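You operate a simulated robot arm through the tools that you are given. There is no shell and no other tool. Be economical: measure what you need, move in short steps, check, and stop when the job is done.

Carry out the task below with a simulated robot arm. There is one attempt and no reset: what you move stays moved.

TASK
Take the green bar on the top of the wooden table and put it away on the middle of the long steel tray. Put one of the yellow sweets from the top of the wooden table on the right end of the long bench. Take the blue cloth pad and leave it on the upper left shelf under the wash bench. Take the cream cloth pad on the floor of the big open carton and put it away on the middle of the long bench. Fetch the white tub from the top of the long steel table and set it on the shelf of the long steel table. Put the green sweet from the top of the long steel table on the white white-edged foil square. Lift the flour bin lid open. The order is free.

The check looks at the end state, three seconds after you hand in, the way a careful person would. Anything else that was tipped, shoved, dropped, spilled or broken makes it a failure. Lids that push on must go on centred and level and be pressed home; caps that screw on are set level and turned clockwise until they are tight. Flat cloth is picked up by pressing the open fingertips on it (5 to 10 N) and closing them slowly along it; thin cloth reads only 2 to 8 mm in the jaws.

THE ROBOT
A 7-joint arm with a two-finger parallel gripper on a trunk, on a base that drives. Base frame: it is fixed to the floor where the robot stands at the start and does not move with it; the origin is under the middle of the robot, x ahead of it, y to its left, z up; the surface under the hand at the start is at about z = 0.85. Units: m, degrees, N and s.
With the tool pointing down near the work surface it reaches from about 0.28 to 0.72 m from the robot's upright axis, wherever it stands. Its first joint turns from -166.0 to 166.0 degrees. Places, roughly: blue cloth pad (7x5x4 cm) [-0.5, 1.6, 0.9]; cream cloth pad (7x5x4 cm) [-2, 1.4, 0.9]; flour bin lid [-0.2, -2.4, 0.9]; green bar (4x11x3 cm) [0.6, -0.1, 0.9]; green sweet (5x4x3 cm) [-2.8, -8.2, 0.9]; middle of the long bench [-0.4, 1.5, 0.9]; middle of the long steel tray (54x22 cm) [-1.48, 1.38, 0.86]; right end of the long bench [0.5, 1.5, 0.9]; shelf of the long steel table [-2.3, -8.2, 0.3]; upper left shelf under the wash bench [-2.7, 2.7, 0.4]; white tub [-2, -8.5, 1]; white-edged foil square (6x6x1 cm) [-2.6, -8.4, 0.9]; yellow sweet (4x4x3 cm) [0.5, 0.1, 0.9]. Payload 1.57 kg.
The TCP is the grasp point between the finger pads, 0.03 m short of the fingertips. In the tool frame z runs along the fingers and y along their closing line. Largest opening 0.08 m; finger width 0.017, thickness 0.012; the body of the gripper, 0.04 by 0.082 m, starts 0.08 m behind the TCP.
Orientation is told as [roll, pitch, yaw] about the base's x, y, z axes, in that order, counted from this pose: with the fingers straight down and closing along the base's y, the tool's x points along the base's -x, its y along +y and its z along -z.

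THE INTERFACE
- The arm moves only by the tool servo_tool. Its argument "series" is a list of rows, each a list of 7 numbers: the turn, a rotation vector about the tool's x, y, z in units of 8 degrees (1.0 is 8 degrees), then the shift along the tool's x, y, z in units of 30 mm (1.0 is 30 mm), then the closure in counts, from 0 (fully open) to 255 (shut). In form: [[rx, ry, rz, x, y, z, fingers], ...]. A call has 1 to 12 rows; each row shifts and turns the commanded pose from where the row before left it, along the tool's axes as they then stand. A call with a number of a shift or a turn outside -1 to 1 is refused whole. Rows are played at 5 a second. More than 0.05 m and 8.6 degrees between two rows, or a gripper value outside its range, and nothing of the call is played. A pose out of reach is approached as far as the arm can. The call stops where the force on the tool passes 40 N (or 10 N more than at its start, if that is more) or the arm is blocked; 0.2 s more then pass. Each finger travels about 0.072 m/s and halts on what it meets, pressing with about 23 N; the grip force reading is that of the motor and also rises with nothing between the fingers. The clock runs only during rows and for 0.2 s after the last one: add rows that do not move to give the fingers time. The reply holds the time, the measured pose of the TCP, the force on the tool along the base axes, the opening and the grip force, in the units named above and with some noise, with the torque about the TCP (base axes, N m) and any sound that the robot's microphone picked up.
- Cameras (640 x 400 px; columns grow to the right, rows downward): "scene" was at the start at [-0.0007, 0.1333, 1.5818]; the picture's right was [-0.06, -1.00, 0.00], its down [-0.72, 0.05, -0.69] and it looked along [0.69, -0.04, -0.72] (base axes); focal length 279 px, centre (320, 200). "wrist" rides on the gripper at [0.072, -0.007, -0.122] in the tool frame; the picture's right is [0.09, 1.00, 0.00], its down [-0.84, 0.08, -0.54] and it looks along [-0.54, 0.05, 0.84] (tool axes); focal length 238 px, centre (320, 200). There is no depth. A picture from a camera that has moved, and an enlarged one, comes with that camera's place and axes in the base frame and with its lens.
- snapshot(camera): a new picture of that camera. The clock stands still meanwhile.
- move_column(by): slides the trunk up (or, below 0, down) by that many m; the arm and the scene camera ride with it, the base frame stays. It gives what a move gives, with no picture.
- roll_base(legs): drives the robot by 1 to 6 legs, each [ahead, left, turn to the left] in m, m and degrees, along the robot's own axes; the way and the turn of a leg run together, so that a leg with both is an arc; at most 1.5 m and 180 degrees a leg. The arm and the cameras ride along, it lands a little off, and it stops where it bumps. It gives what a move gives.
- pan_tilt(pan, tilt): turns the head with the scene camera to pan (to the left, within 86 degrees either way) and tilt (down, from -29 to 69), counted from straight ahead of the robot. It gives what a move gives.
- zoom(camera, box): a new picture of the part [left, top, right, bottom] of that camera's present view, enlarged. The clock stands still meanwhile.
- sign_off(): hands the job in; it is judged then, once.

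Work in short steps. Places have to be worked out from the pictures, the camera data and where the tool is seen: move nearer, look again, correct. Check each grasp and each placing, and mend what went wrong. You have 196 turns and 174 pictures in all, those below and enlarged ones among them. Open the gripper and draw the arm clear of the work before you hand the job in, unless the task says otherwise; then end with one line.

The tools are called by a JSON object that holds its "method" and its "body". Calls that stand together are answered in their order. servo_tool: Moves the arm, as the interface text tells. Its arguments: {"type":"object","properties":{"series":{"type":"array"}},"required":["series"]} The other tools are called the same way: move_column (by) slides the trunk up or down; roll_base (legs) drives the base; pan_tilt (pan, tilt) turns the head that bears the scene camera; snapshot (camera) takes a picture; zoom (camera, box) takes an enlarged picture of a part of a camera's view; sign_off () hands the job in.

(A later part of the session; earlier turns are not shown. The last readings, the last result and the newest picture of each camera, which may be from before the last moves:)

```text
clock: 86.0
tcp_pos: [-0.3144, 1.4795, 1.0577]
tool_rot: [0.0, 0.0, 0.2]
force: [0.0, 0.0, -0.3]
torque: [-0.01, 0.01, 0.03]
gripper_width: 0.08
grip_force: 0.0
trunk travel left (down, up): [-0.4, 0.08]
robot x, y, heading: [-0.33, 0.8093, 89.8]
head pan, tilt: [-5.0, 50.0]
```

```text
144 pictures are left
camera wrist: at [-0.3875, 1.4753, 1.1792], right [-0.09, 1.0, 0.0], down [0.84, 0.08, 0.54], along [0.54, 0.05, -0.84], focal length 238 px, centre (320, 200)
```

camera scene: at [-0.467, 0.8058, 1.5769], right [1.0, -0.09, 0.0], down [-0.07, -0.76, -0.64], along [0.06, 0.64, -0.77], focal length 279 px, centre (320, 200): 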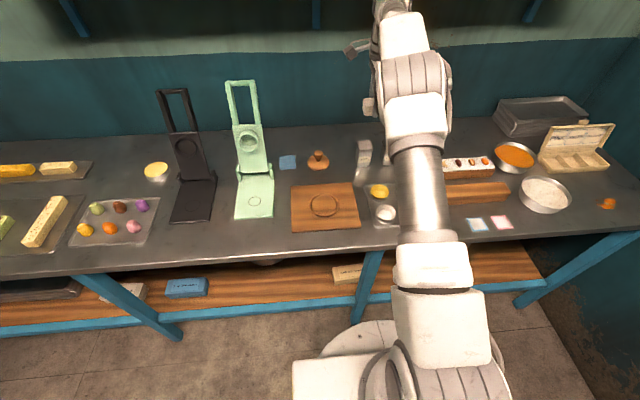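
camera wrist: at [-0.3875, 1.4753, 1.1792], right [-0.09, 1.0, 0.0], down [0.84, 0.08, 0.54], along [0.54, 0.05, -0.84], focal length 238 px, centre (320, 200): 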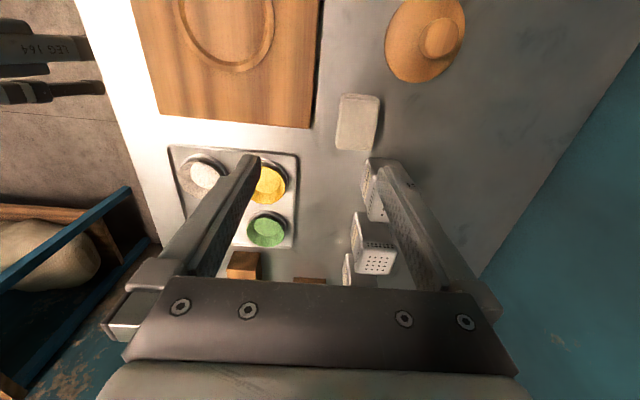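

Cream pad stands well. Next the blue pad: I retract the arm, strafe left, and look down to check base clearance.

{"method": "servo_tool", "body": {"series": [[0, 0, 0, 0, -1, -0.5, 0], [0, 0, 0, 0, -1, -0.5, 0], [0, 0, 0, 0, -1, -0.5, 0], [0, 0, 0, 0, -1, -0.5, 0], [0, 0, 0, -0.5, -1, 0, 0], [0, 0, 0, -0.5, -1, 0, 0], [0, 0, 0, -0.5, 0, 0, 0]]}}

{"method": "roll_base", "body": {"legs": [[0, -0.2, 0]]}}

{"method": "pan_tilt", "body": {"pan": 0, "tilt": 69}}

{"method": "snapshot", "body": {"camera": "scene"}}

{"method": "pan_tilt", "body": {"pan": 10, "tilt": 48}}

{"method": "snapshot", "body": {"camera": "scene"}}

```text
clock: 87.6
tcp_pos: [-0.2675, 1.301, 1.1152]
tool_rot: [0.0, 0.0, 0.1]
force: [0.0, 0.4, -0.4]
torque: [0.03, 0.01, -0.04]
gripper_width: 0.0802
grip_force: 0.2
trunk travel left (down, up): [-0.4, 0.08]
robot x, y, heading: [-0.3347, 0.8114, 89.9]
head pan, tilt: [-5.0, 50.0]
```

```text
clock: 89.7
tcp_pos: [-0.0687, 1.2995, 1.1148]
tool_rot: [-0.1, 0.0, 0.1]
force: [-0.2, -0.1, 0.3]
torque: [0.02, -0.01, 0.0]
gripper_width: 0.0799
grip_force: 0.1
trunk travel left (down, up): [-0.4, 0.08]
robot x, y, heading: [-0.1333, 0.8099, 89.9]
head pan, tilt: [-5.0, 50.0]
```

```text
clock: 90.6
tcp_pos: [-0.0692, 1.302, 1.1163]
tool_rot: [0.0, 0.0, 0.0]
force: [-0.7, 0.3, -0.2]
torque: [0.03, 0.0, 0.01]
gripper_width: 0.0802
grip_force: 0.0
trunk travel left (down, up): [-0.4, 0.08]
robot x, y, heading: [-0.1366, 0.8081, 90.2]
head pan, tilt: [0.0, 68.8]
```

```text
143 pictures are left
camera scene: at [-0.2746, 0.7845, 1.555], right [1.0, 0.0, 0.0], down [0.0, -0.93, -0.36], along [0.0, 0.36, -0.93], focal length 279 px, centre (320, 200)
```

scene: 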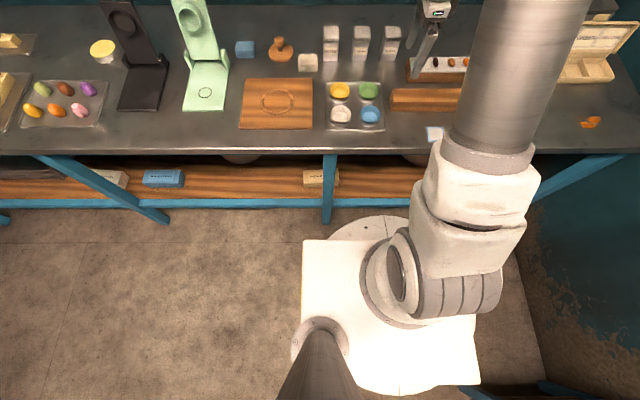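

```text
clock: 91.4
tcp_pos: [-0.0695, 1.3, 1.1153]
tool_rot: [0.0, -0.1, 0.0]
force: [0.2, 0.0, 0.5]
torque: [0.02, -0.01, 0.02]
gripper_width: 0.08
grip_force: 0.1
trunk travel left (down, up): [-0.4, 0.08]
robot x, y, heading: [-0.1355, 0.8085, 90.0]
head pan, tilt: [10.0, 48.0]
```

```text
142 pictures are left
camera scene: at [-0.2882, 0.8061, 1.5796], right [0.99, 0.17, 0.0], down [0.13, -0.73, -0.67], along [-0.11, 0.66, -0.74], focal length 279 px, centre (320, 200)
```

scene: 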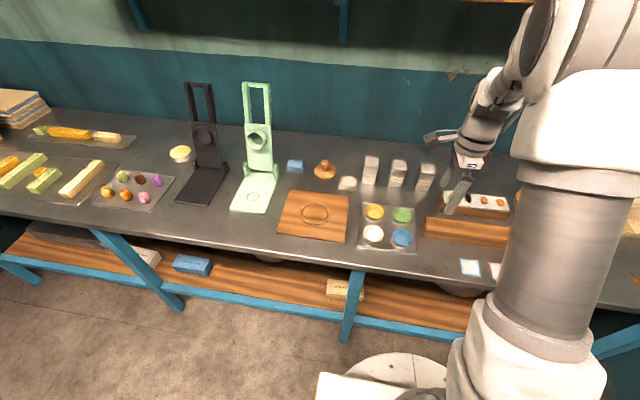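

I see the base really stands on casters with a disc ~0.27 m radius, so there is room to advance ~5 cm. I turn the tool to yaw 180 (camera away from the green stand) and drive to the pad.

{"method": "servo_tool", "body": {"series": [[0, 0, -1, 0, 0, 0, 0], [0, 0, -1, 0, 0, 0, 0], [0, 0, -1, 0, 0, 0, 0], [0, 0, -1, 0, 0, 0, 0], [0, 0, -1, 0, 0, 0, 0], [0, 0, -1, 0, 0, 0, 0], [0, 0, -1, 0, 0, 0, 0], [0, 0, -1, 0, 0, 0, 0], [0, 0, -1, 0, 0, 0, 0], [0, 0, -1, 0, 0, 0, 0], [0, 0, -1, 0, 0, 0, 0], [0, 0, -1, 0, 0, 0, 0]]}}

{"method": "servo_tool", "body": {"series": [[0, 0, -1, 0, 0, 0, 0], [0, 0, -1, 0, 0, 0, 0], [0, 0, -1, 0, 0, 0, 0], [0, 0, -1, 0, 0, 0, 0], [0, 0, -1, 0, 0, 0, 0], [0, 0, -1, 0, 0, 0, 0], [0, 0, -1, 0, 0, 0, 0], [0, 0, -1, 0, 0, 0, 0], [0, 0, -1, 0, 0, 0, 0], [0, 0, -1, 0, 0, 0, 0], [0, 0, -0.5, 0, 0, 0, 0], [0, 0, 0, 0, 0, 0, 0]]}}

{"method": "roll_base", "body": {"legs": [[0, 0.375, 0], [0.055, 0, 0]]}}

{"method": "snapshot", "body": {"camera": "wrist"}}

{"method": "snapshot", "body": {"camera": "scene"}}

```text
clock: 94.0
tcp_pos: [-0.0681, 1.2999, 1.1165]
tool_rot: [-0.1, 0.0, 96.1]
force: [0.5, -0.1, -0.8]
torque: [-0.01, 0.01, 0.03]
gripper_width: 0.08
grip_force: 0.2
trunk travel left (down, up): [-0.4, 0.08]
robot x, y, heading: [-0.1345, 0.8088, 89.9]
head pan, tilt: [10.0, 48.0]
```

```text
clock: 96.6
tcp_pos: [-0.0693, 1.3011, 1.1151]
tool_rot: [0.0, 0.0, -179.9]
force: [-0.3, 0.3, 0.0]
torque: [-0.02, -0.04, 0.02]
gripper_width: 0.08
grip_force: 0.0
trunk travel left (down, up): [-0.4, 0.08]
robot x, y, heading: [-0.1331, 0.8123, 90.0]
head pan, tilt: [10.0, 48.0]
```

```text
clock: 100.5
tcp_pos: [-0.4305, 1.3559, 1.1149]
tool_rot: [0.1, 0.0, 179.7]
force: [1.0, 0.5, 0.0]
torque: [-0.02, 0.01, -0.01]
gripper_width: 0.0798
grip_force: 0.0
trunk travel left (down, up): [-0.4, 0.08]
robot x, y, heading: [-0.5025, 0.8669, 89.4]
head pan, tilt: [10.0, 48.0]
```

```text
141 pictures are left
camera wrist: at [-0.3604, 1.365, 1.2378], right [0.08, -1.0, 0.0], down [-0.84, -0.07, 0.54], along [-0.54, -0.05, -0.84], focal length 238 px, centre (320, 200)
```

wrist: 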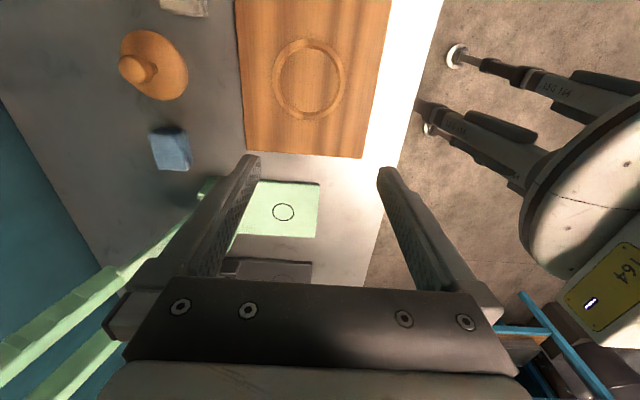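

```text
140 pictures are left
camera scene: at [-0.6551, 0.8642, 1.5796], right [0.99, 0.16, 0.0], down [0.12, -0.73, -0.67], along [-0.11, 0.66, -0.74], focal length 279 px, centre (320, 200)
```

scene: 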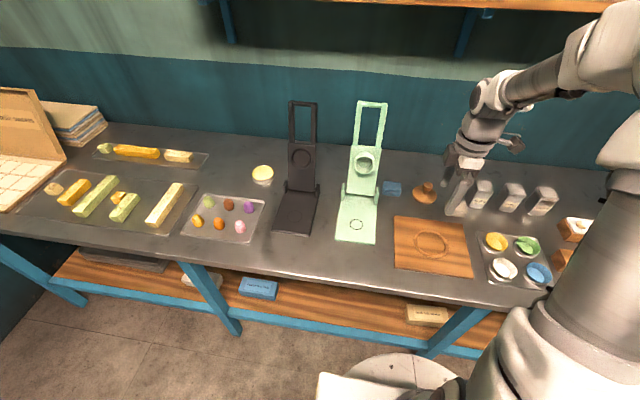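

Pad now at about (-0.508, 1.58). I move above it at the current height.

{"method": "servo_tool", "body": {"series": [[0, 0, 0, -0.3, -0.9, 0.1, 0], [0, 0, 0, -0.3, -0.9, 0.1, 0], [0, 0, 0, -0.3, -0.9, 0.1, 0], [0, 0, 0, -0.3, -0.9, 0.1, 0], [0, 0, 0, -0.3, -0.9, 0.1, 0], [0, 0, 0, -0.3, -0.9, 0.1, 0], [0, 0, 0, -0.3, -0.9, 0.2, 0], [0, 0, 0, -0.3, -0.9, 0.2, 0], [0, 0, 0, 0, 0, 0, 0]]}}

{"method": "snapshot", "body": {"camera": "wrist"}}

{"method": "zoom", "body": {"camera": "scene", "box": [330, 80, 490, 250]}}

```text
clock: 102.5
tcp_pos: [-0.5032, 1.5718, 1.0849]
tool_rot: [0.1, 0.0, 179.6]
force: [-0.6, -0.1, -0.8]
torque: [-0.02, -0.01, 0.01]
gripper_width: 0.0801
grip_force: 0.0
trunk travel left (down, up): [-0.4, 0.08]
robot x, y, heading: [-0.5003, 0.8653, 89.4]
head pan, tilt: [10.0, 48.0]
```

```text
139 pictures are left
camera wrist: at [-0.4312, 1.5807, 1.2075], right [0.09, -1.0, 0.0], down [-0.84, -0.07, 0.54], along [-0.54, -0.05, -0.84], focal length 238 px, centre (320, 200)
```

wrist: 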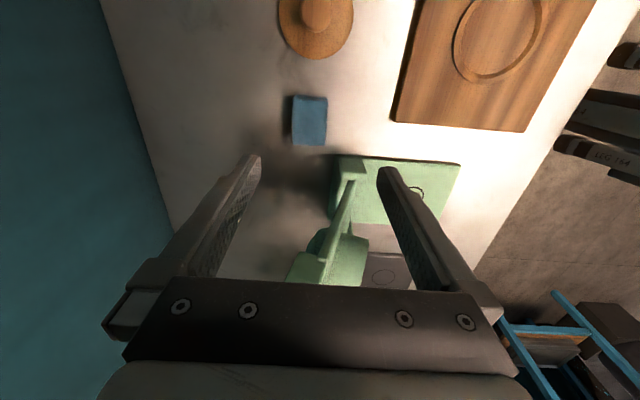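

```text
2.35 times, centred on (410, 165) of scene
camera zoom: at [-0.6552, 0.8641, 1.5796], right [0.99, 0.16, 0.0], down [0.12, -0.73, -0.67], along [-0.11, 0.66, -0.74], focal length 656 px, centre (108, 282)
```

zoom: 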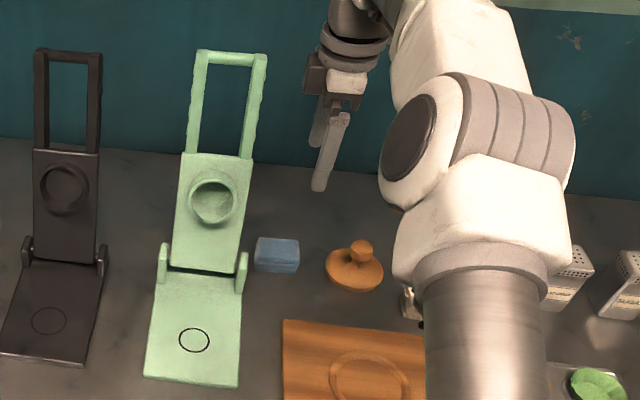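

Pad centre (-0.514, 1.583); the stand has ~5 cm clearance. I adjust, descend and close.

{"method": "servo_tool", "body": {"series": [[0, 0, 0, -0.2, -0.4, 0.5, 0], [0, 0, 0, 0, 0, 1, 0], [0, 0, 0, 0, 0, 1, 0], [0, 0, 0, 0, 0, 1, 0], [0, 0, 0, 0, 0, 1, 0], [0, 0, 0, 0, 0, 1, 0], [0, 0, 0, 0, 0, 0.6, 0], [0, 0, 0, 0, 0, 0, 0]]}}

{"method": "zoom", "body": {"camera": "scene", "box": [330, 80, 490, 250]}}

```text
clock: 104.3
tcp_pos: [-0.5068, 1.5843, 0.9032]
tool_rot: [-0.2, 0.1, 179.6]
force: [-0.3, -0.3, -0.1]
torque: [0.04, 0.05, -0.02]
gripper_width: 0.0801
grip_force: 0.0
trunk travel left (down, up): [-0.4, 0.08]
robot x, y, heading: [-0.5016, 0.8686, 89.3]
head pan, tilt: [10.0, 48.0]
```

```text
2.35 times, centred on (410, 165) of scene
camera zoom: at [-0.6551, 0.8639, 1.5796], right [0.99, 0.16, 0.0], down [0.12, -0.73, -0.67], along [-0.11, 0.66, -0.74], focal length 656 px, centre (108, 282)
```

zoom: 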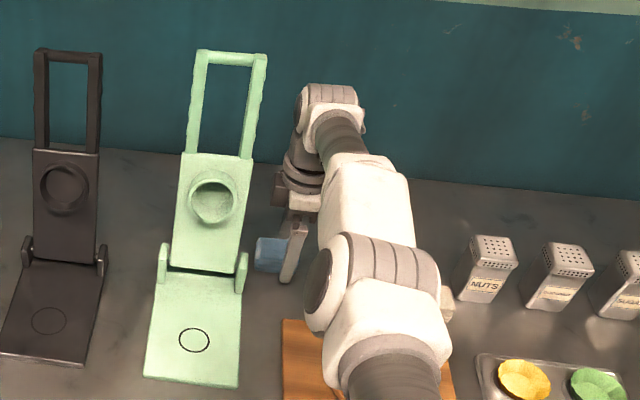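

Fingers straddle the pad. I close, then lift straight up.

{"method": "servo_tool", "body": {"series": [[0, 0, 0, 0, 0, 0.2, 0], [0, 0, 0, 0, 0, 0, 100], [0, 0, 0, 0, 0, 0, 255], [0, 0, 0, 0, 0, 0, 255], [0, 0, 0, 0, 0, 0, 255], [0, 0, 0, 0, 0, 0, 255], [0, 0, 0, 0, 0, -0.8, 255], [0, 0, 0, 0, 0, -0.8, 255], [0, 0, 0, 0, 0, -0.8, 255], [0, 0, 0, 0, 0, -0.8, 255], [0, 0, 0, 0, 0, -0.8, 255], [0, 0, 0, 0, 0, -0.8, 255]]}}

{"method": "servo_tool", "body": {"series": [[0, 0, 0, 0.3, 1, -0.5, 255], [0, 0, 0, 0.3, 1, -0.5, 255], [0, 0, 0, 0.3, 1, -0.5, 255], [0, 0, 0, 0, 1, 0, 255], [0, 0, 0, 0, 1, 0, 255], [0, 0, 0, 0, 1, 0, 255], [0, 0, 0, 0, 1, 0, 255], [0, 0, 0, 0, 1, 0, 255], [0, 0, 0, 0, 1, 0, 255]]}}

{"method": "snapshot", "body": {"camera": "wrist"}}

{"method": "pan_tilt", "body": {"pan": 85, "tilt": 15}}

{"method": "snapshot", "body": {"camera": "scene"}}

```text
clock: 106.9
tcp_pos: [-0.508, 1.5844, 1.0402]
tool_rot: [0.0, 0.0, 179.7]
force: [1.0, 1.7, -1.2]
torque: [-0.03, 0.0, -0.01]
gripper_width: 0.045
grip_force: 22.8
trunk travel left (down, up): [-0.4, 0.08]
robot x, y, heading: [-0.5012, 0.8664, 89.4]
head pan, tilt: [10.0, 48.0]
```

```text
clock: 108.9
tcp_pos: [-0.4828, 1.3141, 1.0847]
tool_rot: [0.0, -0.1, 179.5]
force: [0.1, -0.4, -1.5]
torque: [0.04, 0.01, -0.02]
gripper_width: 0.0452
grip_force: 22.7
trunk travel left (down, up): [-0.4, 0.08]
robot x, y, heading: [-0.502, 0.8648, 89.3]
head pan, tilt: [10.0, 48.0]
```

```text
136 pictures are left
camera wrist: at [-0.412, 1.3219, 1.2085], right [0.08, -1.0, 0.0], down [-0.84, -0.07, 0.54], along [-0.54, -0.04, -0.84], focal length 238 px, centre (320, 200)
```

wrist: 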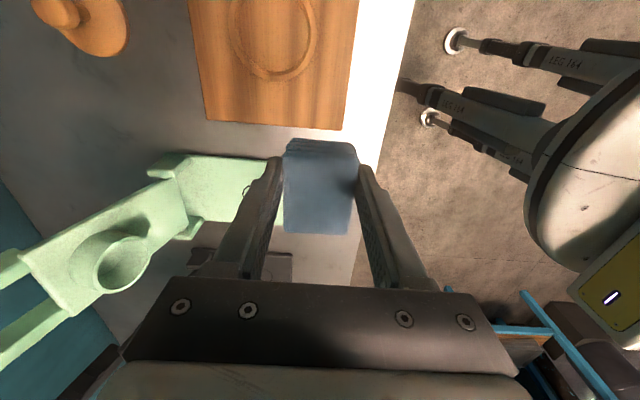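

```text
clock: 110.4
tcp_pos: [-0.4832, 1.3148, 1.0861]
tool_rot: [0.0, -0.1, 179.6]
force: [0.4, -0.1, -0.2]
torque: [-0.01, -0.01, 0.04]
gripper_width: 0.0452
grip_force: 23.8
trunk travel left (down, up): [-0.4, 0.08]
robot x, y, heading: [-0.5045, 0.8682, 89.0]
head pan, tilt: [85.0, 15.0]
```

```text
135 pictures are left
camera scene: at [-0.7352, 0.7953, 1.6306], right [0.1, 1.0, 0.0], down [0.26, -0.03, -0.97], along [-0.96, 0.09, -0.26], focal length 279 px, centre (320, 200)
```

scene: 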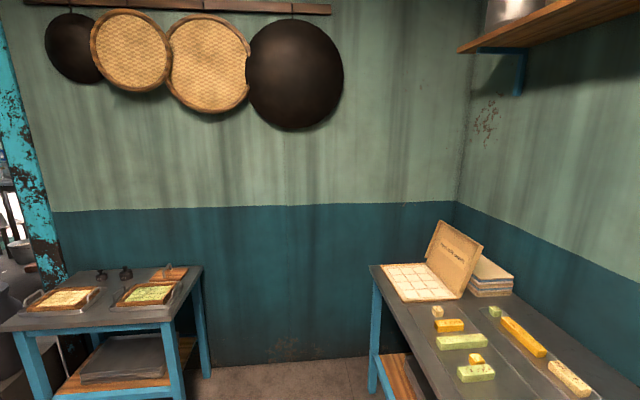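

Blue pad held. The doorway is on the left wall. I back away, turn to face it (-x), and look.

{"method": "roll_base", "body": {"legs": [[-0.85, 0, 0], [0, 0, 90]]}}

{"method": "pan_tilt", "body": {"pan": 30, "tilt": 20}}

{"method": "snapshot", "body": {"camera": "scene"}}

{"method": "pan_tilt", "body": {"pan": 85, "tilt": 20}}

{"method": "snapshot", "body": {"camera": "scene"}}

```text
clock: 121.5
tcp_pos: [-0.9647, 0.0327, 1.0854]
tool_rot: [0.1, 0.0, -91.3]
force: [1.1, 0.4, -0.5]
torque: [-0.02, 0.02, 0.02]
gripper_width: 0.045
grip_force: 23.2
trunk travel left (down, up): [-0.4, 0.08]
robot x, y, heading: [-0.5152, 0.0095, 178.7]
head pan, tilt: [85.0, 15.0]
```

```text
clock: 122.8
tcp_pos: [-0.9642, 0.0322, 1.0846]
tool_rot: [0.0, 0.0, -91.2]
force: [-0.8, 0.9, -0.1]
torque: [-0.01, -0.03, -0.01]
gripper_width: 0.0453
grip_force: 23.1
trunk travel left (down, up): [-0.4, 0.08]
robot x, y, heading: [-0.5185, 0.0082, 178.5]
head pan, tilt: [30.0, 20.0]
```

```text
134 pictures are left
camera scene: at [-0.522, -0.1788, 1.6225], right [-0.48, 0.88, 0.0], down [0.3, 0.16, -0.94], along [-0.82, -0.45, -0.34], focal length 279 px, centre (320, 200)
```

scene: 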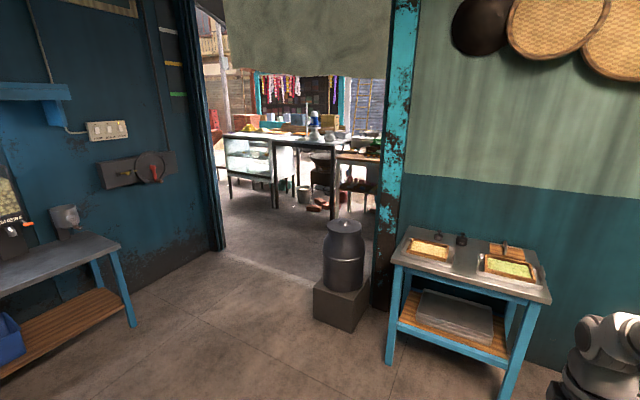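

```text
clock: 124.0
tcp_pos: [-0.9636, 0.033, 1.0844]
tool_rot: [0.0, -0.1, -91.2]
force: [-0.5, 0.5, -0.5]
torque: [0.02, 0.0, -0.01]
gripper_width: 0.045
grip_force: 22.7
trunk travel left (down, up): [-0.4, 0.08]
robot x, y, heading: [-0.5152, 0.0097, 178.5]
head pan, tilt: [85.0, 20.0]
```

```text
133 pictures are left
camera scene: at [-0.4507, -0.2267, 1.6225], right [-0.99, 0.11, 0.0], down [0.04, 0.34, -0.94], along [-0.1, -0.93, -0.34], focal length 279 px, centre (320, 200)
```

scene: 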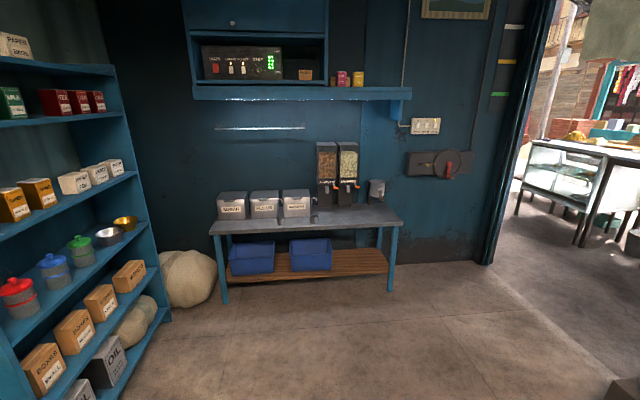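

The doorway (wall x≈-2.4) is clear between y≈-2.5 and -1.1, past the milk can. I drive there, then look north outside.

{"method": "roll_base", "body": {"legs": [[0.95, 1.2, 1.5], [0, 0.55, 0], [1.2, 0, 0]]}}

{"method": "pan_tilt", "body": {"pan": 0, "tilt": 20}}

{"method": "snapshot", "body": {"camera": "scene"}}

{"method": "pan_tilt", "body": {"pan": -70, "tilt": 20}}

{"method": "snapshot", "body": {"camera": "scene"}}

```text
refused: leg 1 is longer than a leg can be; nothing moved
```

```text
clock: 125.6
tcp_pos: [-0.9656, 0.0334, 1.0865]
tool_rot: [0.0, 0.0, -91.1]
force: [0.4, 0.2, 0.3]
torque: [0.02, 0.03, -0.03]
gripper_width: 0.0451
grip_force: 23.0
trunk travel left (down, up): [-0.4, 0.08]
robot x, y, heading: [-0.5136, 0.0085, 178.5]
head pan, tilt: [0.0, 20.0]
```

```text
132 pictures are left
camera scene: at [-0.5335, -0.132, 1.6225], right [0.02, 1.0, 0.0], down [0.34, -0.01, -0.94], along [-0.94, 0.02, -0.34], focal length 279 px, centre (320, 200)
```

scene: 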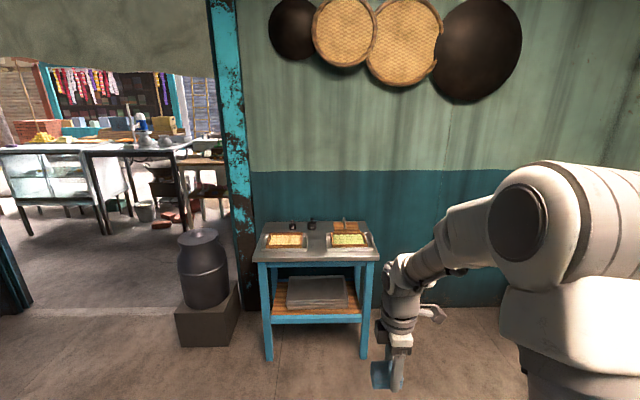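

```text
clock: 127.0
tcp_pos: [-0.964, 0.0342, 1.0858]
tool_rot: [0.1, 0.0, -91.3]
force: [-0.4, -0.9, -1.2]
torque: [0.03, -0.02, 0.02]
gripper_width: 0.045
grip_force: 22.5
trunk travel left (down, up): [-0.4, 0.08]
robot x, y, heading: [-0.5141, 0.0089, 178.3]
head pan, tilt: [-70.0, 20.0]
```

```text
131 pictures are left
camera scene: at [-0.4702, -0.0459, 1.6225], right [0.95, 0.32, 0.0], down [0.11, -0.32, -0.94], along [-0.3, 0.89, -0.34], focal length 279 px, centre (320, 200)
```

scene: 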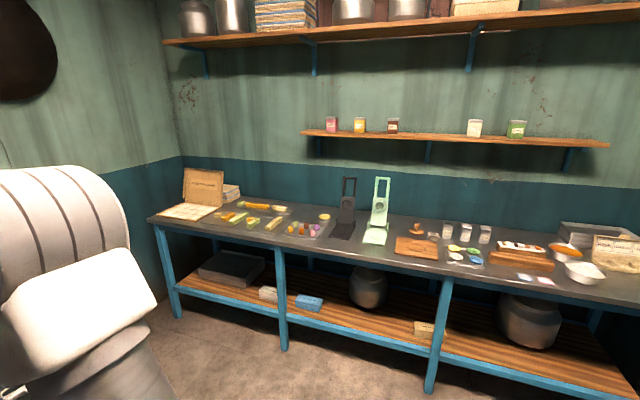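

A leg was too long; I split it.

{"method": "roll_base", "body": {"legs": [[0.5, 0.6, 1], [0.45, 0.6, 0.5], [0, 0.55, 0], [1.2, 0, 0]]}}

{"method": "snapshot", "body": {"camera": "scene"}}

{"method": "pan_tilt", "body": {"pan": 0, "tilt": 20}}

{"method": "snapshot", "body": {"camera": "scene"}}

```text
clock: 148.3
tcp_pos: [-3.1225, -1.7421, 1.0852]
tool_rot: [0.1, -0.1, -88.2]
force: [-0.8, -0.6, -0.5]
torque: [-0.02, -0.02, 0.0]
gripper_width: 0.0452
grip_force: 22.9
trunk travel left (down, up): [-0.4, 0.08]
robot x, y, heading: [-2.6748, -1.7436, -178.5]
head pan, tilt: [-70.0, 20.0]
```

```text
130 pictures are left
camera scene: at [-2.6256, -1.7951, 1.6225], right [0.93, 0.37, 0.0], down [0.13, -0.32, -0.94], along [-0.35, 0.87, -0.34], focal length 279 px, centre (320, 200)
```

scene: 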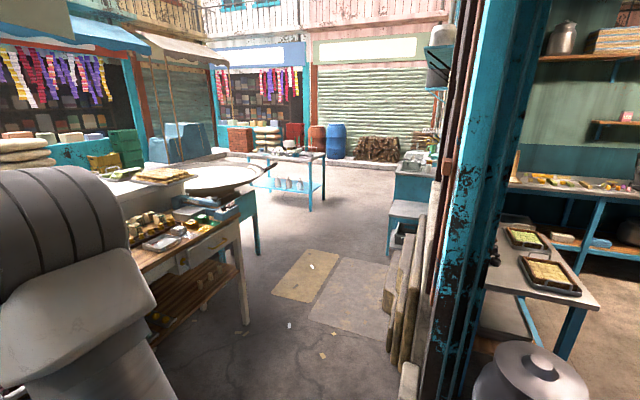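

```text
clock: 149.7
tcp_pos: [-3.1227, -1.742, 1.0855]
tool_rot: [-0.1, 0.0, -88.2]
force: [0.0, 0.4, -0.8]
torque: [0.0, -0.05, 0.02]
gripper_width: 0.0453
grip_force: 23.6
trunk travel left (down, up): [-0.4, 0.08]
robot x, y, heading: [-2.6763, -1.7433, -178.3]
head pan, tilt: [0.0, 20.0]
```

```text
129 pictures are left
camera scene: at [-2.6844, -1.8842, 1.6225], right [-0.03, 1.0, 0.0], down [0.34, 0.01, -0.94], along [-0.94, -0.03, -0.34], focal length 279 px, centre (320, 200)
```

scene: 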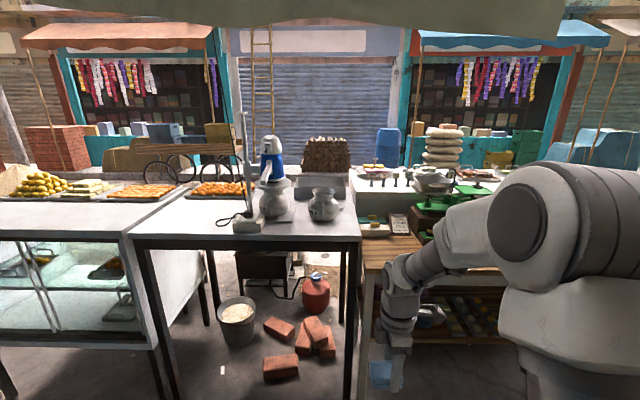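

The wash bench stands against the outer wall to the north. I drive out, turn to face north and look.

{"method": "roll_base", "body": {"legs": [[0.47, 0, 0], [0, 0, -91]]}}

{"method": "pan_tilt", "body": {"pan": -5, "tilt": 22}}

{"method": "snapshot", "body": {"camera": "scene"}}

```text
clock: 158.5
tcp_pos: [-3.1355, -1.3065, 1.085]
tool_rot: [0.1, 0.0, -179.3]
force: [0.2, -0.1, -1.3]
torque: [0.03, -0.05, -0.02]
gripper_width: 0.0453
grip_force: 22.8
trunk travel left (down, up): [-0.4, 0.08]
robot x, y, heading: [-3.1446, -1.7553, 90.8]
head pan, tilt: [0.0, 20.0]
```

```text
clock: 159.2
tcp_pos: [-3.1361, -1.3063, 1.0852]
tool_rot: [0.0, 0.0, -179.4]
force: [0.3, 0.2, -0.4]
torque: [0.05, 0.02, -0.05]
gripper_width: 0.0451
grip_force: 23.5
trunk travel left (down, up): [-0.4, 0.08]
robot x, y, heading: [-3.1467, -1.7572, 90.8]
head pan, tilt: [-5.0, 22.0]
```

```text
128 pictures are left
camera scene: at [-3.2779, -1.7461, 1.6193], right [1.0, -0.08, 0.0], down [-0.03, -0.37, -0.93], along [0.07, 0.92, -0.37], focal length 279 px, centre (320, 200)
```

scene: 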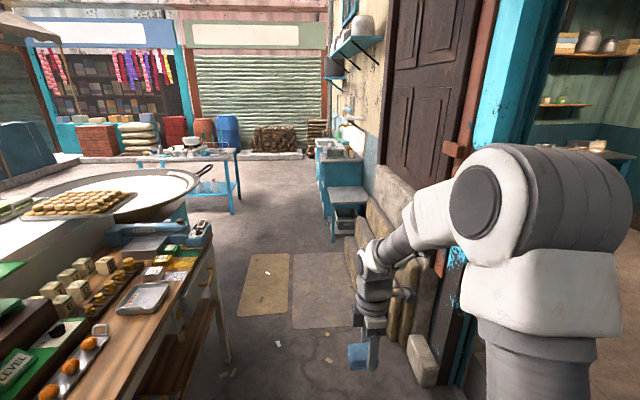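

The lane is clear (x from -3.7 to -2.8). I drive north towards the wash bench.

{"method": "roll_base", "body": {"legs": [[1.45, 0.12, -0.8], [1.2, 0.28, 0]]}}

{"method": "pan_tilt", "body": {"pan": -35, "tilt": 30}}

{"method": "snapshot", "body": {"camera": "scene"}}

```text
clock: 176.4
tcp_pos: [-3.5821, 1.3272, 1.0851]
tool_rot: [0.0, 0.0, -177.1]
force: [-0.2, 0.6, -0.4]
torque: [0.01, 0.01, -0.03]
gripper_width: 0.0451
grip_force: 23.4
trunk travel left (down, up): [-0.4, 0.08]
robot x, y, heading: [-3.5768, 0.8774, 92.6]
head pan, tilt: [-5.0, 22.0]
```

```text
clock: 177.4
tcp_pos: [-3.5813, 1.329, 1.0861]
tool_rot: [0.0, -0.1, -177.3]
force: [0.2, -0.6, -1.2]
torque: [-0.01, 0.02, 0.01]
gripper_width: 0.0452
grip_force: 22.8
trunk travel left (down, up): [-0.4, 0.08]
robot x, y, heading: [-3.5744, 0.8794, 92.5]
head pan, tilt: [-35.0, 30.0]
```

```text
127 pictures are left
camera scene: at [-3.6635, 0.8684, 1.6065], right [0.85, -0.53, 0.0], down [-0.27, -0.42, -0.87], along [0.46, 0.73, -0.5], focal length 279 px, centre (320, 200)
```

scene: 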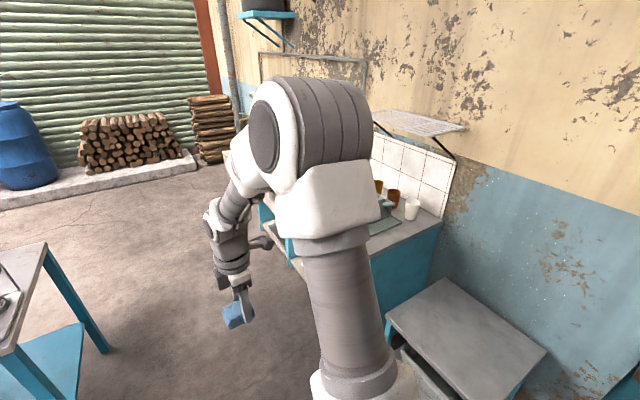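

I drive on to y≈2.4 and turn to face the wash bench.

{"method": "roll_base", "body": {"legs": [[1.5, -0.03, -2.5], [0.1, 0, 0], [0, 0, -90]]}}

{"method": "pan_tilt", "body": {"pan": 15, "tilt": 45}}

{"method": "snapshot", "body": {"camera": "scene"}}

```text
refused: leg 1 is longer than a leg can be; nothing moved
```

```text
clock: 178.6
tcp_pos: [-3.582, 1.329, 1.086]
tool_rot: [0.0, -0.1, -177.2]
force: [0.3, 0.4, -0.1]
torque: [0.0, 0.01, -0.02]
gripper_width: 0.0451
grip_force: 22.9
trunk travel left (down, up): [-0.4, 0.08]
robot x, y, heading: [-3.5752, 0.8801, 92.6]
head pan, tilt: [15.0, 45.0]
```

```text
126 pictures are left
camera scene: at [-3.7365, 0.8695, 1.5839], right [0.95, 0.3, 0.0], down [0.21, -0.67, -0.71], along [-0.21, 0.67, -0.71], focal length 279 px, centre (320, 200)
```

scene: 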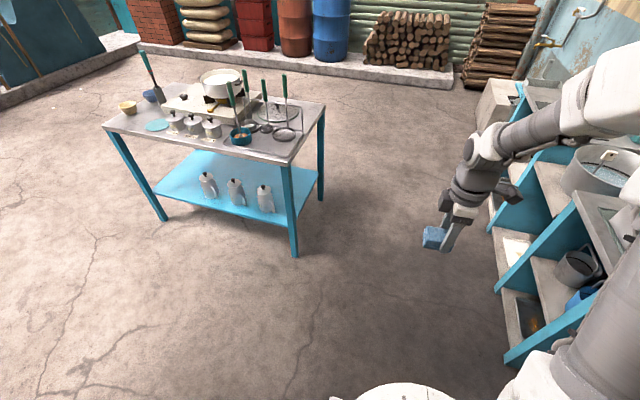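

{"method": "roll_base", "body": {"legs": [[1.4, 0, -2.5], [0.1, 0, 0], [0, 0, -90]]}}

{"method": "pan_tilt", "body": {"pan": 10, "tilt": 50}}

{"method": "snapshot", "body": {"camera": "scene"}}

{"method": "snapshot", "body": {"camera": "wrist"}}

```text
clock: 193.9
tcp_pos: [-3.1776, 2.378, 1.0859]
tool_rot: [-0.1, 0.0, 91.3]
force: [0.5, 0.8, -0.1]
torque: [-0.02, 0.02, 0.02]
gripper_width: 0.045
grip_force: 23.2
trunk travel left (down, up): [-0.4, 0.08]
robot x, y, heading: [-3.6241, 2.3815, 1.3]
head pan, tilt: [15.0, 45.0]
```

```text
clock: 194.6
tcp_pos: [-3.1778, 2.3785, 1.085]
tool_rot: [0.0, 0.0, 91.3]
force: [-0.2, 0.3, 0.5]
torque: [-0.02, 0.03, -0.01]
gripper_width: 0.0451
grip_force: 23.4
trunk travel left (down, up): [-0.4, 0.08]
robot x, y, heading: [-3.6237, 2.3847, 1.4]
head pan, tilt: [10.0, 50.0]
```

```text
125 pictures are left
camera scene: at [-3.6339, 2.5329, 1.577], right [0.2, -0.98, 0.0], down [-0.75, -0.15, -0.64], along [0.63, 0.13, -0.77], focal length 279 px, centre (320, 200)
```

scene: 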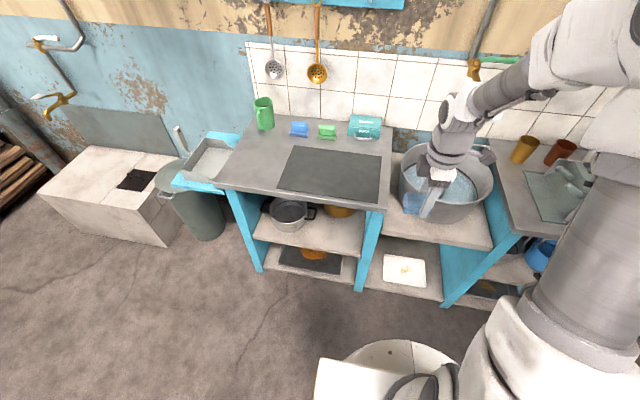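

```text
124 pictures are left
camera wrist: at [-3.1696, 2.3088, 1.2084], right [-0.99, -0.12, 0.0], down [-0.1, 0.83, 0.54], along [-0.06, 0.54, -0.84], focal length 238 px, centre (320, 200)
```

wrist: 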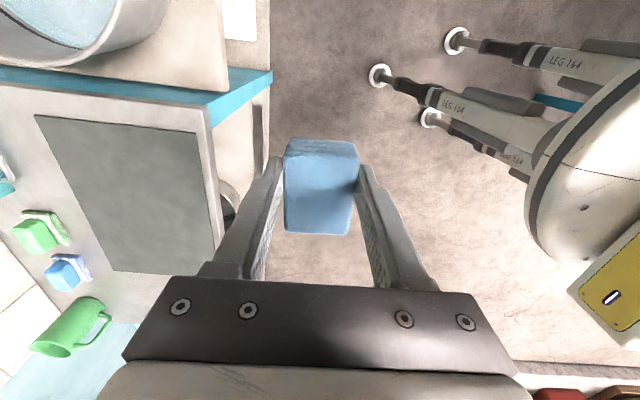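

The upper left shelf is under the counter, front edge x≈-2.97, y 2.5–3.0, with two pots on it; free spot about (-2.89, 2.64). I align the base, turn tool to yaw 0, and lower the trunk for a better view.

{"method": "roll_base", "body": {"legs": [[-0.1, 0.25, -1.4]]}}

{"method": "servo_tool", "body": {"series": [[0, 0, 1, 0, 0, 0, 255], [0, 0, 1, 0, 0, 0, 255], [0, 0, 1, 0, 0, 0, 255], [0, 0, 1, 0, 0, 0, 255], [0, 0, 1, 0, 0, 0, 255], [0, 0, 1, 0, 0, 0, 255], [0, 0, 1, 0, 0, 0, 255], [0, 0, 1, 0, 0, 0, 255], [0, 0, 1, 0, 0, 0, 255], [0, 0, 1, 0, 0, 0, 255], [0, 0, 1, 0, 0, 0, 255], [0, 0, 0.3, 0, 0, 0, 255]]}}

{"method": "move_column", "body": {"by": -0.38}}

{"method": "snapshot", "body": {"camera": "wrist"}}

{"method": "pan_tilt", "body": {"pan": 0, "tilt": 35}}

{"method": "snapshot", "body": {"camera": "scene"}}

```text
clock: 197.1
tcp_pos: [-3.2799, 2.6162, 1.0858]
tool_rot: [0.0, 0.0, 90.2]
force: [0.1, -0.7, 0.5]
torque: [0.01, 0.01, 0.02]
gripper_width: 0.045
grip_force: 22.7
trunk travel left (down, up): [-0.4, 0.08]
robot x, y, heading: [-3.7272, 2.6291, -0.2]
head pan, tilt: [10.0, 50.0]
```

```text
clock: 199.7
tcp_pos: [-3.2795, 2.6163, 1.0864]
tool_rot: [0.0, 0.0, -0.5]
force: [-0.4, 0.0, -1.1]
torque: [-0.02, -0.03, 0.03]
gripper_width: 0.045
grip_force: 23.3
trunk travel left (down, up): [-0.4, 0.08]
robot x, y, heading: [-3.7262, 2.6316, -0.0]
head pan, tilt: [10.0, 50.0]
```

```text
clock: 203.4
tcp_pos: [-3.2794, 2.6168, 0.7068]
tool_rot: [0.0, -0.1, -0.2]
force: [0.5, 0.3, -0.8]
torque: [0.04, 0.01, -0.01]
gripper_width: 0.045
grip_force: 22.8
trunk travel left (down, up): [-0.02, 0.46]
robot x, y, heading: [-3.7304, 2.6263, -0.0]
head pan, tilt: [10.0, 50.0]
```

```text
123 pictures are left
camera wrist: at [-3.3521, 2.6125, 0.8283], right [-0.09, 1.0, 0.0], down [0.84, 0.07, 0.54], along [0.54, 0.05, -0.84], focal length 238 px, centre (320, 200)
```

wrist: 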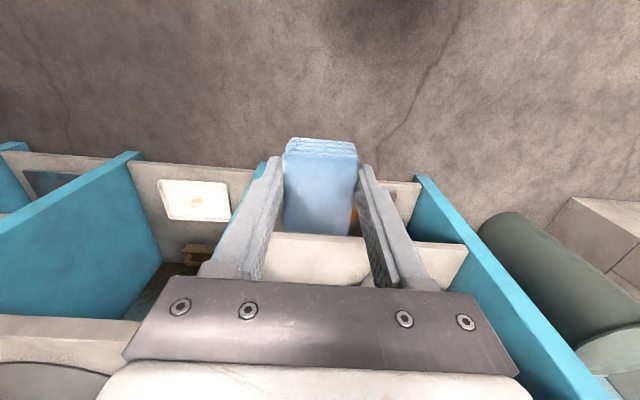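

```text
clock: 204.1
tcp_pos: [-3.2794, 2.6157, 0.7053]
tool_rot: [0.0, 0.0, -0.1]
force: [-0.6, 0.0, 0.1]
torque: [0.02, 0.03, -0.03]
gripper_width: 0.0451
grip_force: 22.6
trunk travel left (down, up): [-0.02, 0.46]
robot x, y, heading: [-3.7276, 2.6266, 0.2]
head pan, tilt: [0.0, 35.0]
```

```text
122 pictures are left
camera scene: at [-3.7196, 2.7683, 1.2186], right [0.0, -1.0, 0.0], down [-0.57, 0.0, -0.82], along [0.82, 0.0, -0.57], focal length 279 px, centre (320, 200)
```

scene: 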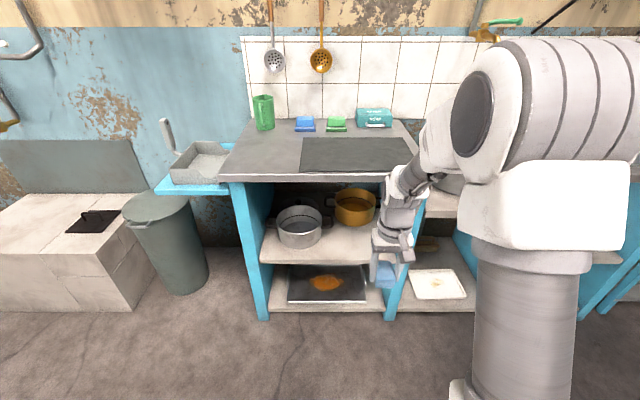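

Shelf layout is clear: silver pot at (-2.81,2.85), brown pot (-2.68,2.61); target spot (-2.86,2.615). I tilt the tool 45° forward and lower it outside the bench first.

{"method": "servo_tool", "body": {"series": [[0, -0.8, 0, 0, 0, 0, 255], [0, -0.8, 0, 0, 0, 0, 255], [0, -0.8, 0, 0, 0, 0, 255], [0, -0.8, 0, 0, 0, 0, 255], [0, -0.8, 0, 0, 0, 0, 255], [0, -0.8, 0, 0, 0, 0, 255], [0, -0.8, 0, 0, 0, 0, 255], [0, 0, 0, 0, 0, 0, 255]]}}

{"method": "servo_tool", "body": {"series": [[0, 0, 0, 0.226, 0, 0.9, 255], [0, 0, 0, 0.226, 0, 0.9, 255], [0, 0, 0, 0.226, 0, 0.9, 255], [0, 0, 0, 0.226, 0, 0.9, 255], [0, 0, 0, 0.226, 0, 0.9, 255], [0, 0, 0, 0.226, 0, 0.9, 255], [0, 0, 0, 0.226, 0, 0.9, 255], [0, 0, 0, 0.226, 0, 0.9, 255], [0, 0, 0, 0.226, 0, 0.9, 255], [0, 0, 0, 0, 0, 0, 255]]}}

{"method": "snapshot", "body": {"camera": "scene"}}

{"method": "snapshot", "body": {"camera": "wrist"}}

```text
clock: 205.9
tcp_pos: [-3.2802, 2.6169, 0.7059]
tool_rot: [0.0, -44.9, -0.2]
force: [0.1, 0.7, -0.6]
torque: [0.01, -0.03, 0.02]
gripper_width: 0.0449
grip_force: 23.6
trunk travel left (down, up): [-0.02, 0.46]
robot x, y, heading: [-3.7281, 2.6313, -0.1]
head pan, tilt: [0.0, 35.0]
```

```text
clock: 208.1
tcp_pos: [-3.1523, 2.6152, 0.4909]
tool_rot: [0.0, -44.7, -0.2]
force: [-1.0, 0.0, 0.4]
torque: [0.05, -0.01, 0.0]
gripper_width: 0.045
grip_force: 23.1
trunk travel left (down, up): [-0.02, 0.46]
robot x, y, heading: [-3.7228, 2.6345, -0.1]
head pan, tilt: [0.0, 35.0]
```

```text
121 pictures are left
camera scene: at [-3.7196, 2.7682, 1.2187], right [0.0, -1.0, 0.0], down [-0.57, 0.0, -0.82], along [0.82, 0.0, -0.57], focal length 279 px, centre (320, 200)
```

scene: 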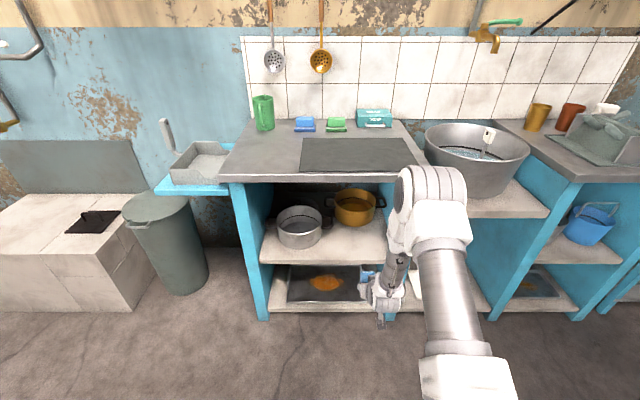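

```text
120 pictures are left
camera wrist: at [-3.2907, 2.6111, 0.5271], right [-0.06, 1.0, -0.07], down [0.21, 0.08, 0.97], along [0.98, 0.05, -0.22], focal length 238 px, centre (320, 200)
```

wrist: 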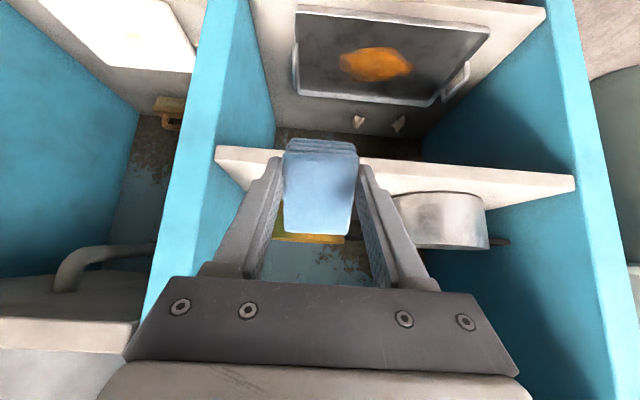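

Shelf top is near z≈0.41. I raise 1.5 cm and drive the base forward so the hand enters the compartment.

{"method": "move_column", "body": {"by": 0.015}}

{"method": "roll_base", "body": {"legs": [[0.19, 0, 0]]}}

{"method": "snapshot", "body": {"camera": "scene"}}

{"method": "snapshot", "body": {"camera": "wrist"}}

```text
clock: 208.8
tcp_pos: [-3.1528, 2.615, 0.5065]
tool_rot: [0.0, -44.8, -0.2]
force: [0.2, 0.4, -0.7]
torque: [-0.01, 0.03, 0.0]
gripper_width: 0.045
grip_force: 22.8
trunk travel left (down, up): [-0.035, 0.445]
robot x, y, heading: [-3.7276, 2.6275, 0.3]
head pan, tilt: [0.0, 35.0]
```

```text
clock: 210.6
tcp_pos: [-2.9645, 2.6158, 0.5056]
tool_rot: [0.0, -44.7, -0.2]
force: [0.3, -0.2, -1.0]
torque: [0.01, 0.01, -0.02]
gripper_width: 0.0452
grip_force: 23.3
trunk travel left (down, up): [-0.035, 0.445]
robot x, y, heading: [-3.535, 2.627, 0.3]
head pan, tilt: [0.0, 35.0]
```

```text
119 pictures are left
camera scene: at [-3.5313, 2.7683, 1.2337], right [0.0, -1.0, 0.0], down [-0.57, 0.0, -0.82], along [0.82, 0.0, -0.57], focal length 279 px, centre (320, 200)
```

scene: 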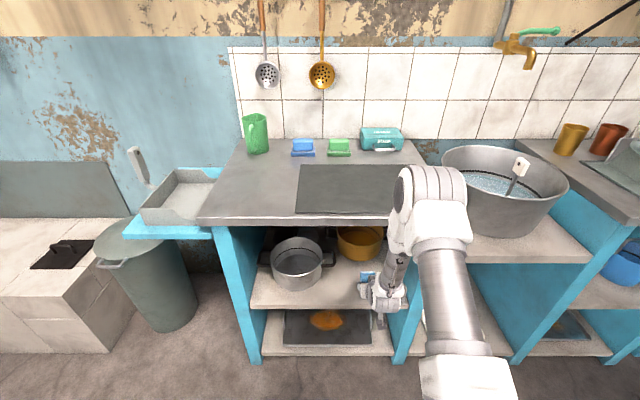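

```text
118 pictures are left
camera wrist: at [-3.1024, 2.6116, 0.5424], right [-0.06, 1.0, -0.07], down [0.21, 0.08, 0.97], along [0.98, 0.05, -0.22], focal length 238 px, centre (320, 200)
```

wrist: 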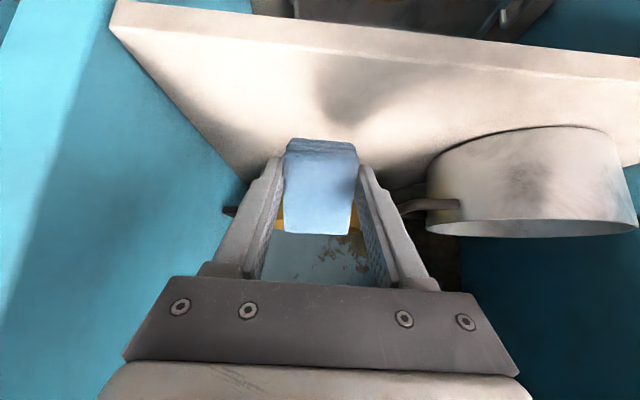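

Entering cleanly; handles are clear on both sides. I drive 0.1 m further, then lower in steps.

{"method": "roll_base", "body": {"legs": [[0.1, 0, 0]]}}

{"method": "servo_tool", "body": {"series": [[0, 0, 0, 0.236, 0, -0.236, 255], [0, 0, 0, 0.236, 0, -0.236, 255], [0, 0, 0, 0.236, 0, -0.236, 255], [0, 0, 0, 0, 0, 0, 255]]}}

```text
clock: 211.9
tcp_pos: [-2.8667, 2.6143, 0.5058]
tool_rot: [0.0, -44.8, -0.2]
force: [0.2, -0.2, -0.4]
torque: [0.03, -0.02, -0.01]
gripper_width: 0.0452
grip_force: 23.3
trunk travel left (down, up): [-0.035, 0.445]
robot x, y, heading: [-3.4368, 2.631, 0.1]
head pan, tilt: [0.0, 35.0]
```

```text
clock: 212.9
tcp_pos: [-2.8966, 2.6155, 0.5051]
tool_rot: [0.0, -44.9, -0.3]
force: [0.5, -0.2, -1.0]
torque: [0.0, 0.04, -0.04]
gripper_width: 0.0454
grip_force: 23.1
trunk travel left (down, up): [-0.035, 0.445]
robot x, y, heading: [-3.4372, 2.6299, -0.1]
head pan, tilt: [0.0, 35.0]
```

Sign slip: it moved back 3 cm. I now go forward and down.

{"method": "servo_tool", "body": {"series": [[0, 0, 0, 0.04, 0, 0.5, 255], [0, 0, 0, 0.04, 0, 0.5, 255], [0, 0, 0, 0.04, 0, 0.5, 255], [0, 0, 0, 0, 0, 0, 255]]}}

{"method": "servo_tool", "body": {"series": [[0, 0, 0, 0.1, 0, 0.1, 255], [0, 0, 0, 0.1, 0, 0.1, 255], [0, 0, 0, 0.1, 0, 0.1, 255], [0, 0, 0, 0, 0, 0, 255]]}}

{"method": "snapshot", "body": {"camera": "wrist"}}

```text
clock: 213.9
tcp_pos: [-2.8676, 2.6149, 0.4717]
tool_rot: [0.1, -44.9, -0.2]
force: [-0.7, 0.3, -0.2]
torque: [0.03, -0.01, -0.03]
gripper_width: 0.0451
grip_force: 22.8
trunk travel left (down, up): [-0.035, 0.445]
robot x, y, heading: [-3.4412, 2.63, 0.1]
head pan, tilt: [0.0, 35.0]
```

```text
clock: 214.9
tcp_pos: [-2.8679, 2.6137, 0.459]
tool_rot: [0.1, -44.8, -0.2]
force: [0.0, 0.3, -0.2]
torque: [0.01, 0.0, 0.01]
gripper_width: 0.045
grip_force: 23.2
trunk travel left (down, up): [-0.035, 0.445]
robot x, y, heading: [-3.4434, 2.6272, 0.0]
head pan, tilt: [0.0, 35.0]
```

```text
117 pictures are left
camera wrist: at [-3.0051, 2.6112, 0.4949], right [-0.06, 1.0, -0.07], down [0.21, 0.08, 0.97], along [0.98, 0.05, -0.22], focal length 238 px, centre (320, 200)
```

wrist: 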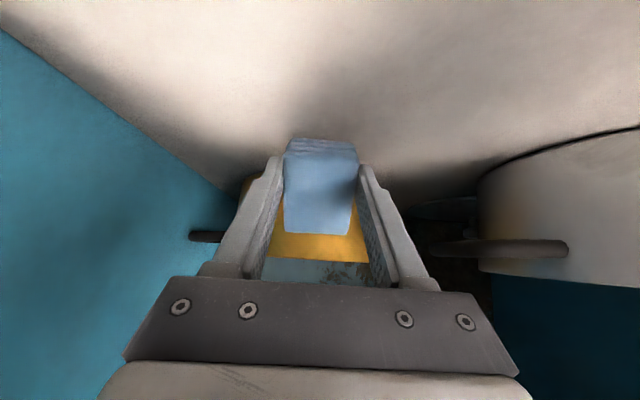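

Still no contact; continue down in small steps.

{"method": "servo_tool", "body": {"series": [[0, 0, 0, 0.08, 0, 0.08, 255], [0, 0, 0, 0.08, 0, 0.08, 255], [0, 0, 0, 0.08, 0, 0.08, 255], [0, 0, 0, 0, 0, 0, 255]]}}

```text
clock: 215.9
tcp_pos: [-2.8671, 2.6153, 0.4509]
tool_rot: [0.1, -45.1, -0.2]
force: [-4.3, -0.4, 13.2]
torque: [0.01, -0.01, -0.03]
gripper_width: 0.0451
grip_force: 23.2
trunk travel left (down, up): [-0.035, 0.445]
robot x, y, heading: [-3.4411, 2.63, -0.2]
head pan, tilt: [0.0, 35.0]
```

Contact at 0.451. I release and draw back along the fingers, then look.

{"method": "servo_tool", "body": {"series": [[0, 0, 0, 0, 0, 0, 60], [0, 0, 0, 0, 0, 0, 60], [0, 0, 0, 0, 0, 0, 60], [0, 0, 0, 0, 0, 0, 60], [0, 0, 0, 0, 0, -0.5, 60], [0, 0, 0, 0, 0, -0.5, 60], [0, 0, 0, 0, 0, -0.5, 60], [0, 0, 0, 0, 0, 0, 60]]}}

{"method": "snapshot", "body": {"camera": "wrist"}}

```text
clock: 217.7
tcp_pos: [-2.8998, 2.6155, 0.4803]
tool_rot: [0.0, -44.7, -0.2]
force: [0.1, 0.0, -0.6]
torque: [0.0, -0.01, 0.0]
gripper_width: 0.0612
grip_force: 0.1
trunk travel left (down, up): [-0.035, 0.445]
robot x, y, heading: [-3.4368, 2.6317, 0.2]
head pan, tilt: [0.0, 35.0]
```

```text
116 pictures are left
camera wrist: at [-3.0383, 2.6114, 0.5168], right [-0.06, 1.0, -0.07], down [0.21, 0.08, 0.97], along [0.98, 0.05, -0.22], focal length 238 px, centre (320, 200)
```

wrist: 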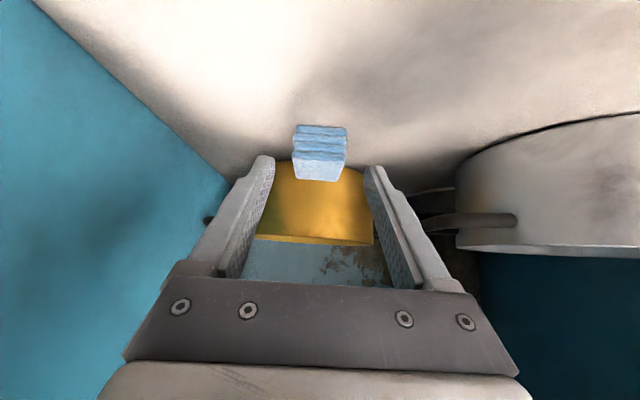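

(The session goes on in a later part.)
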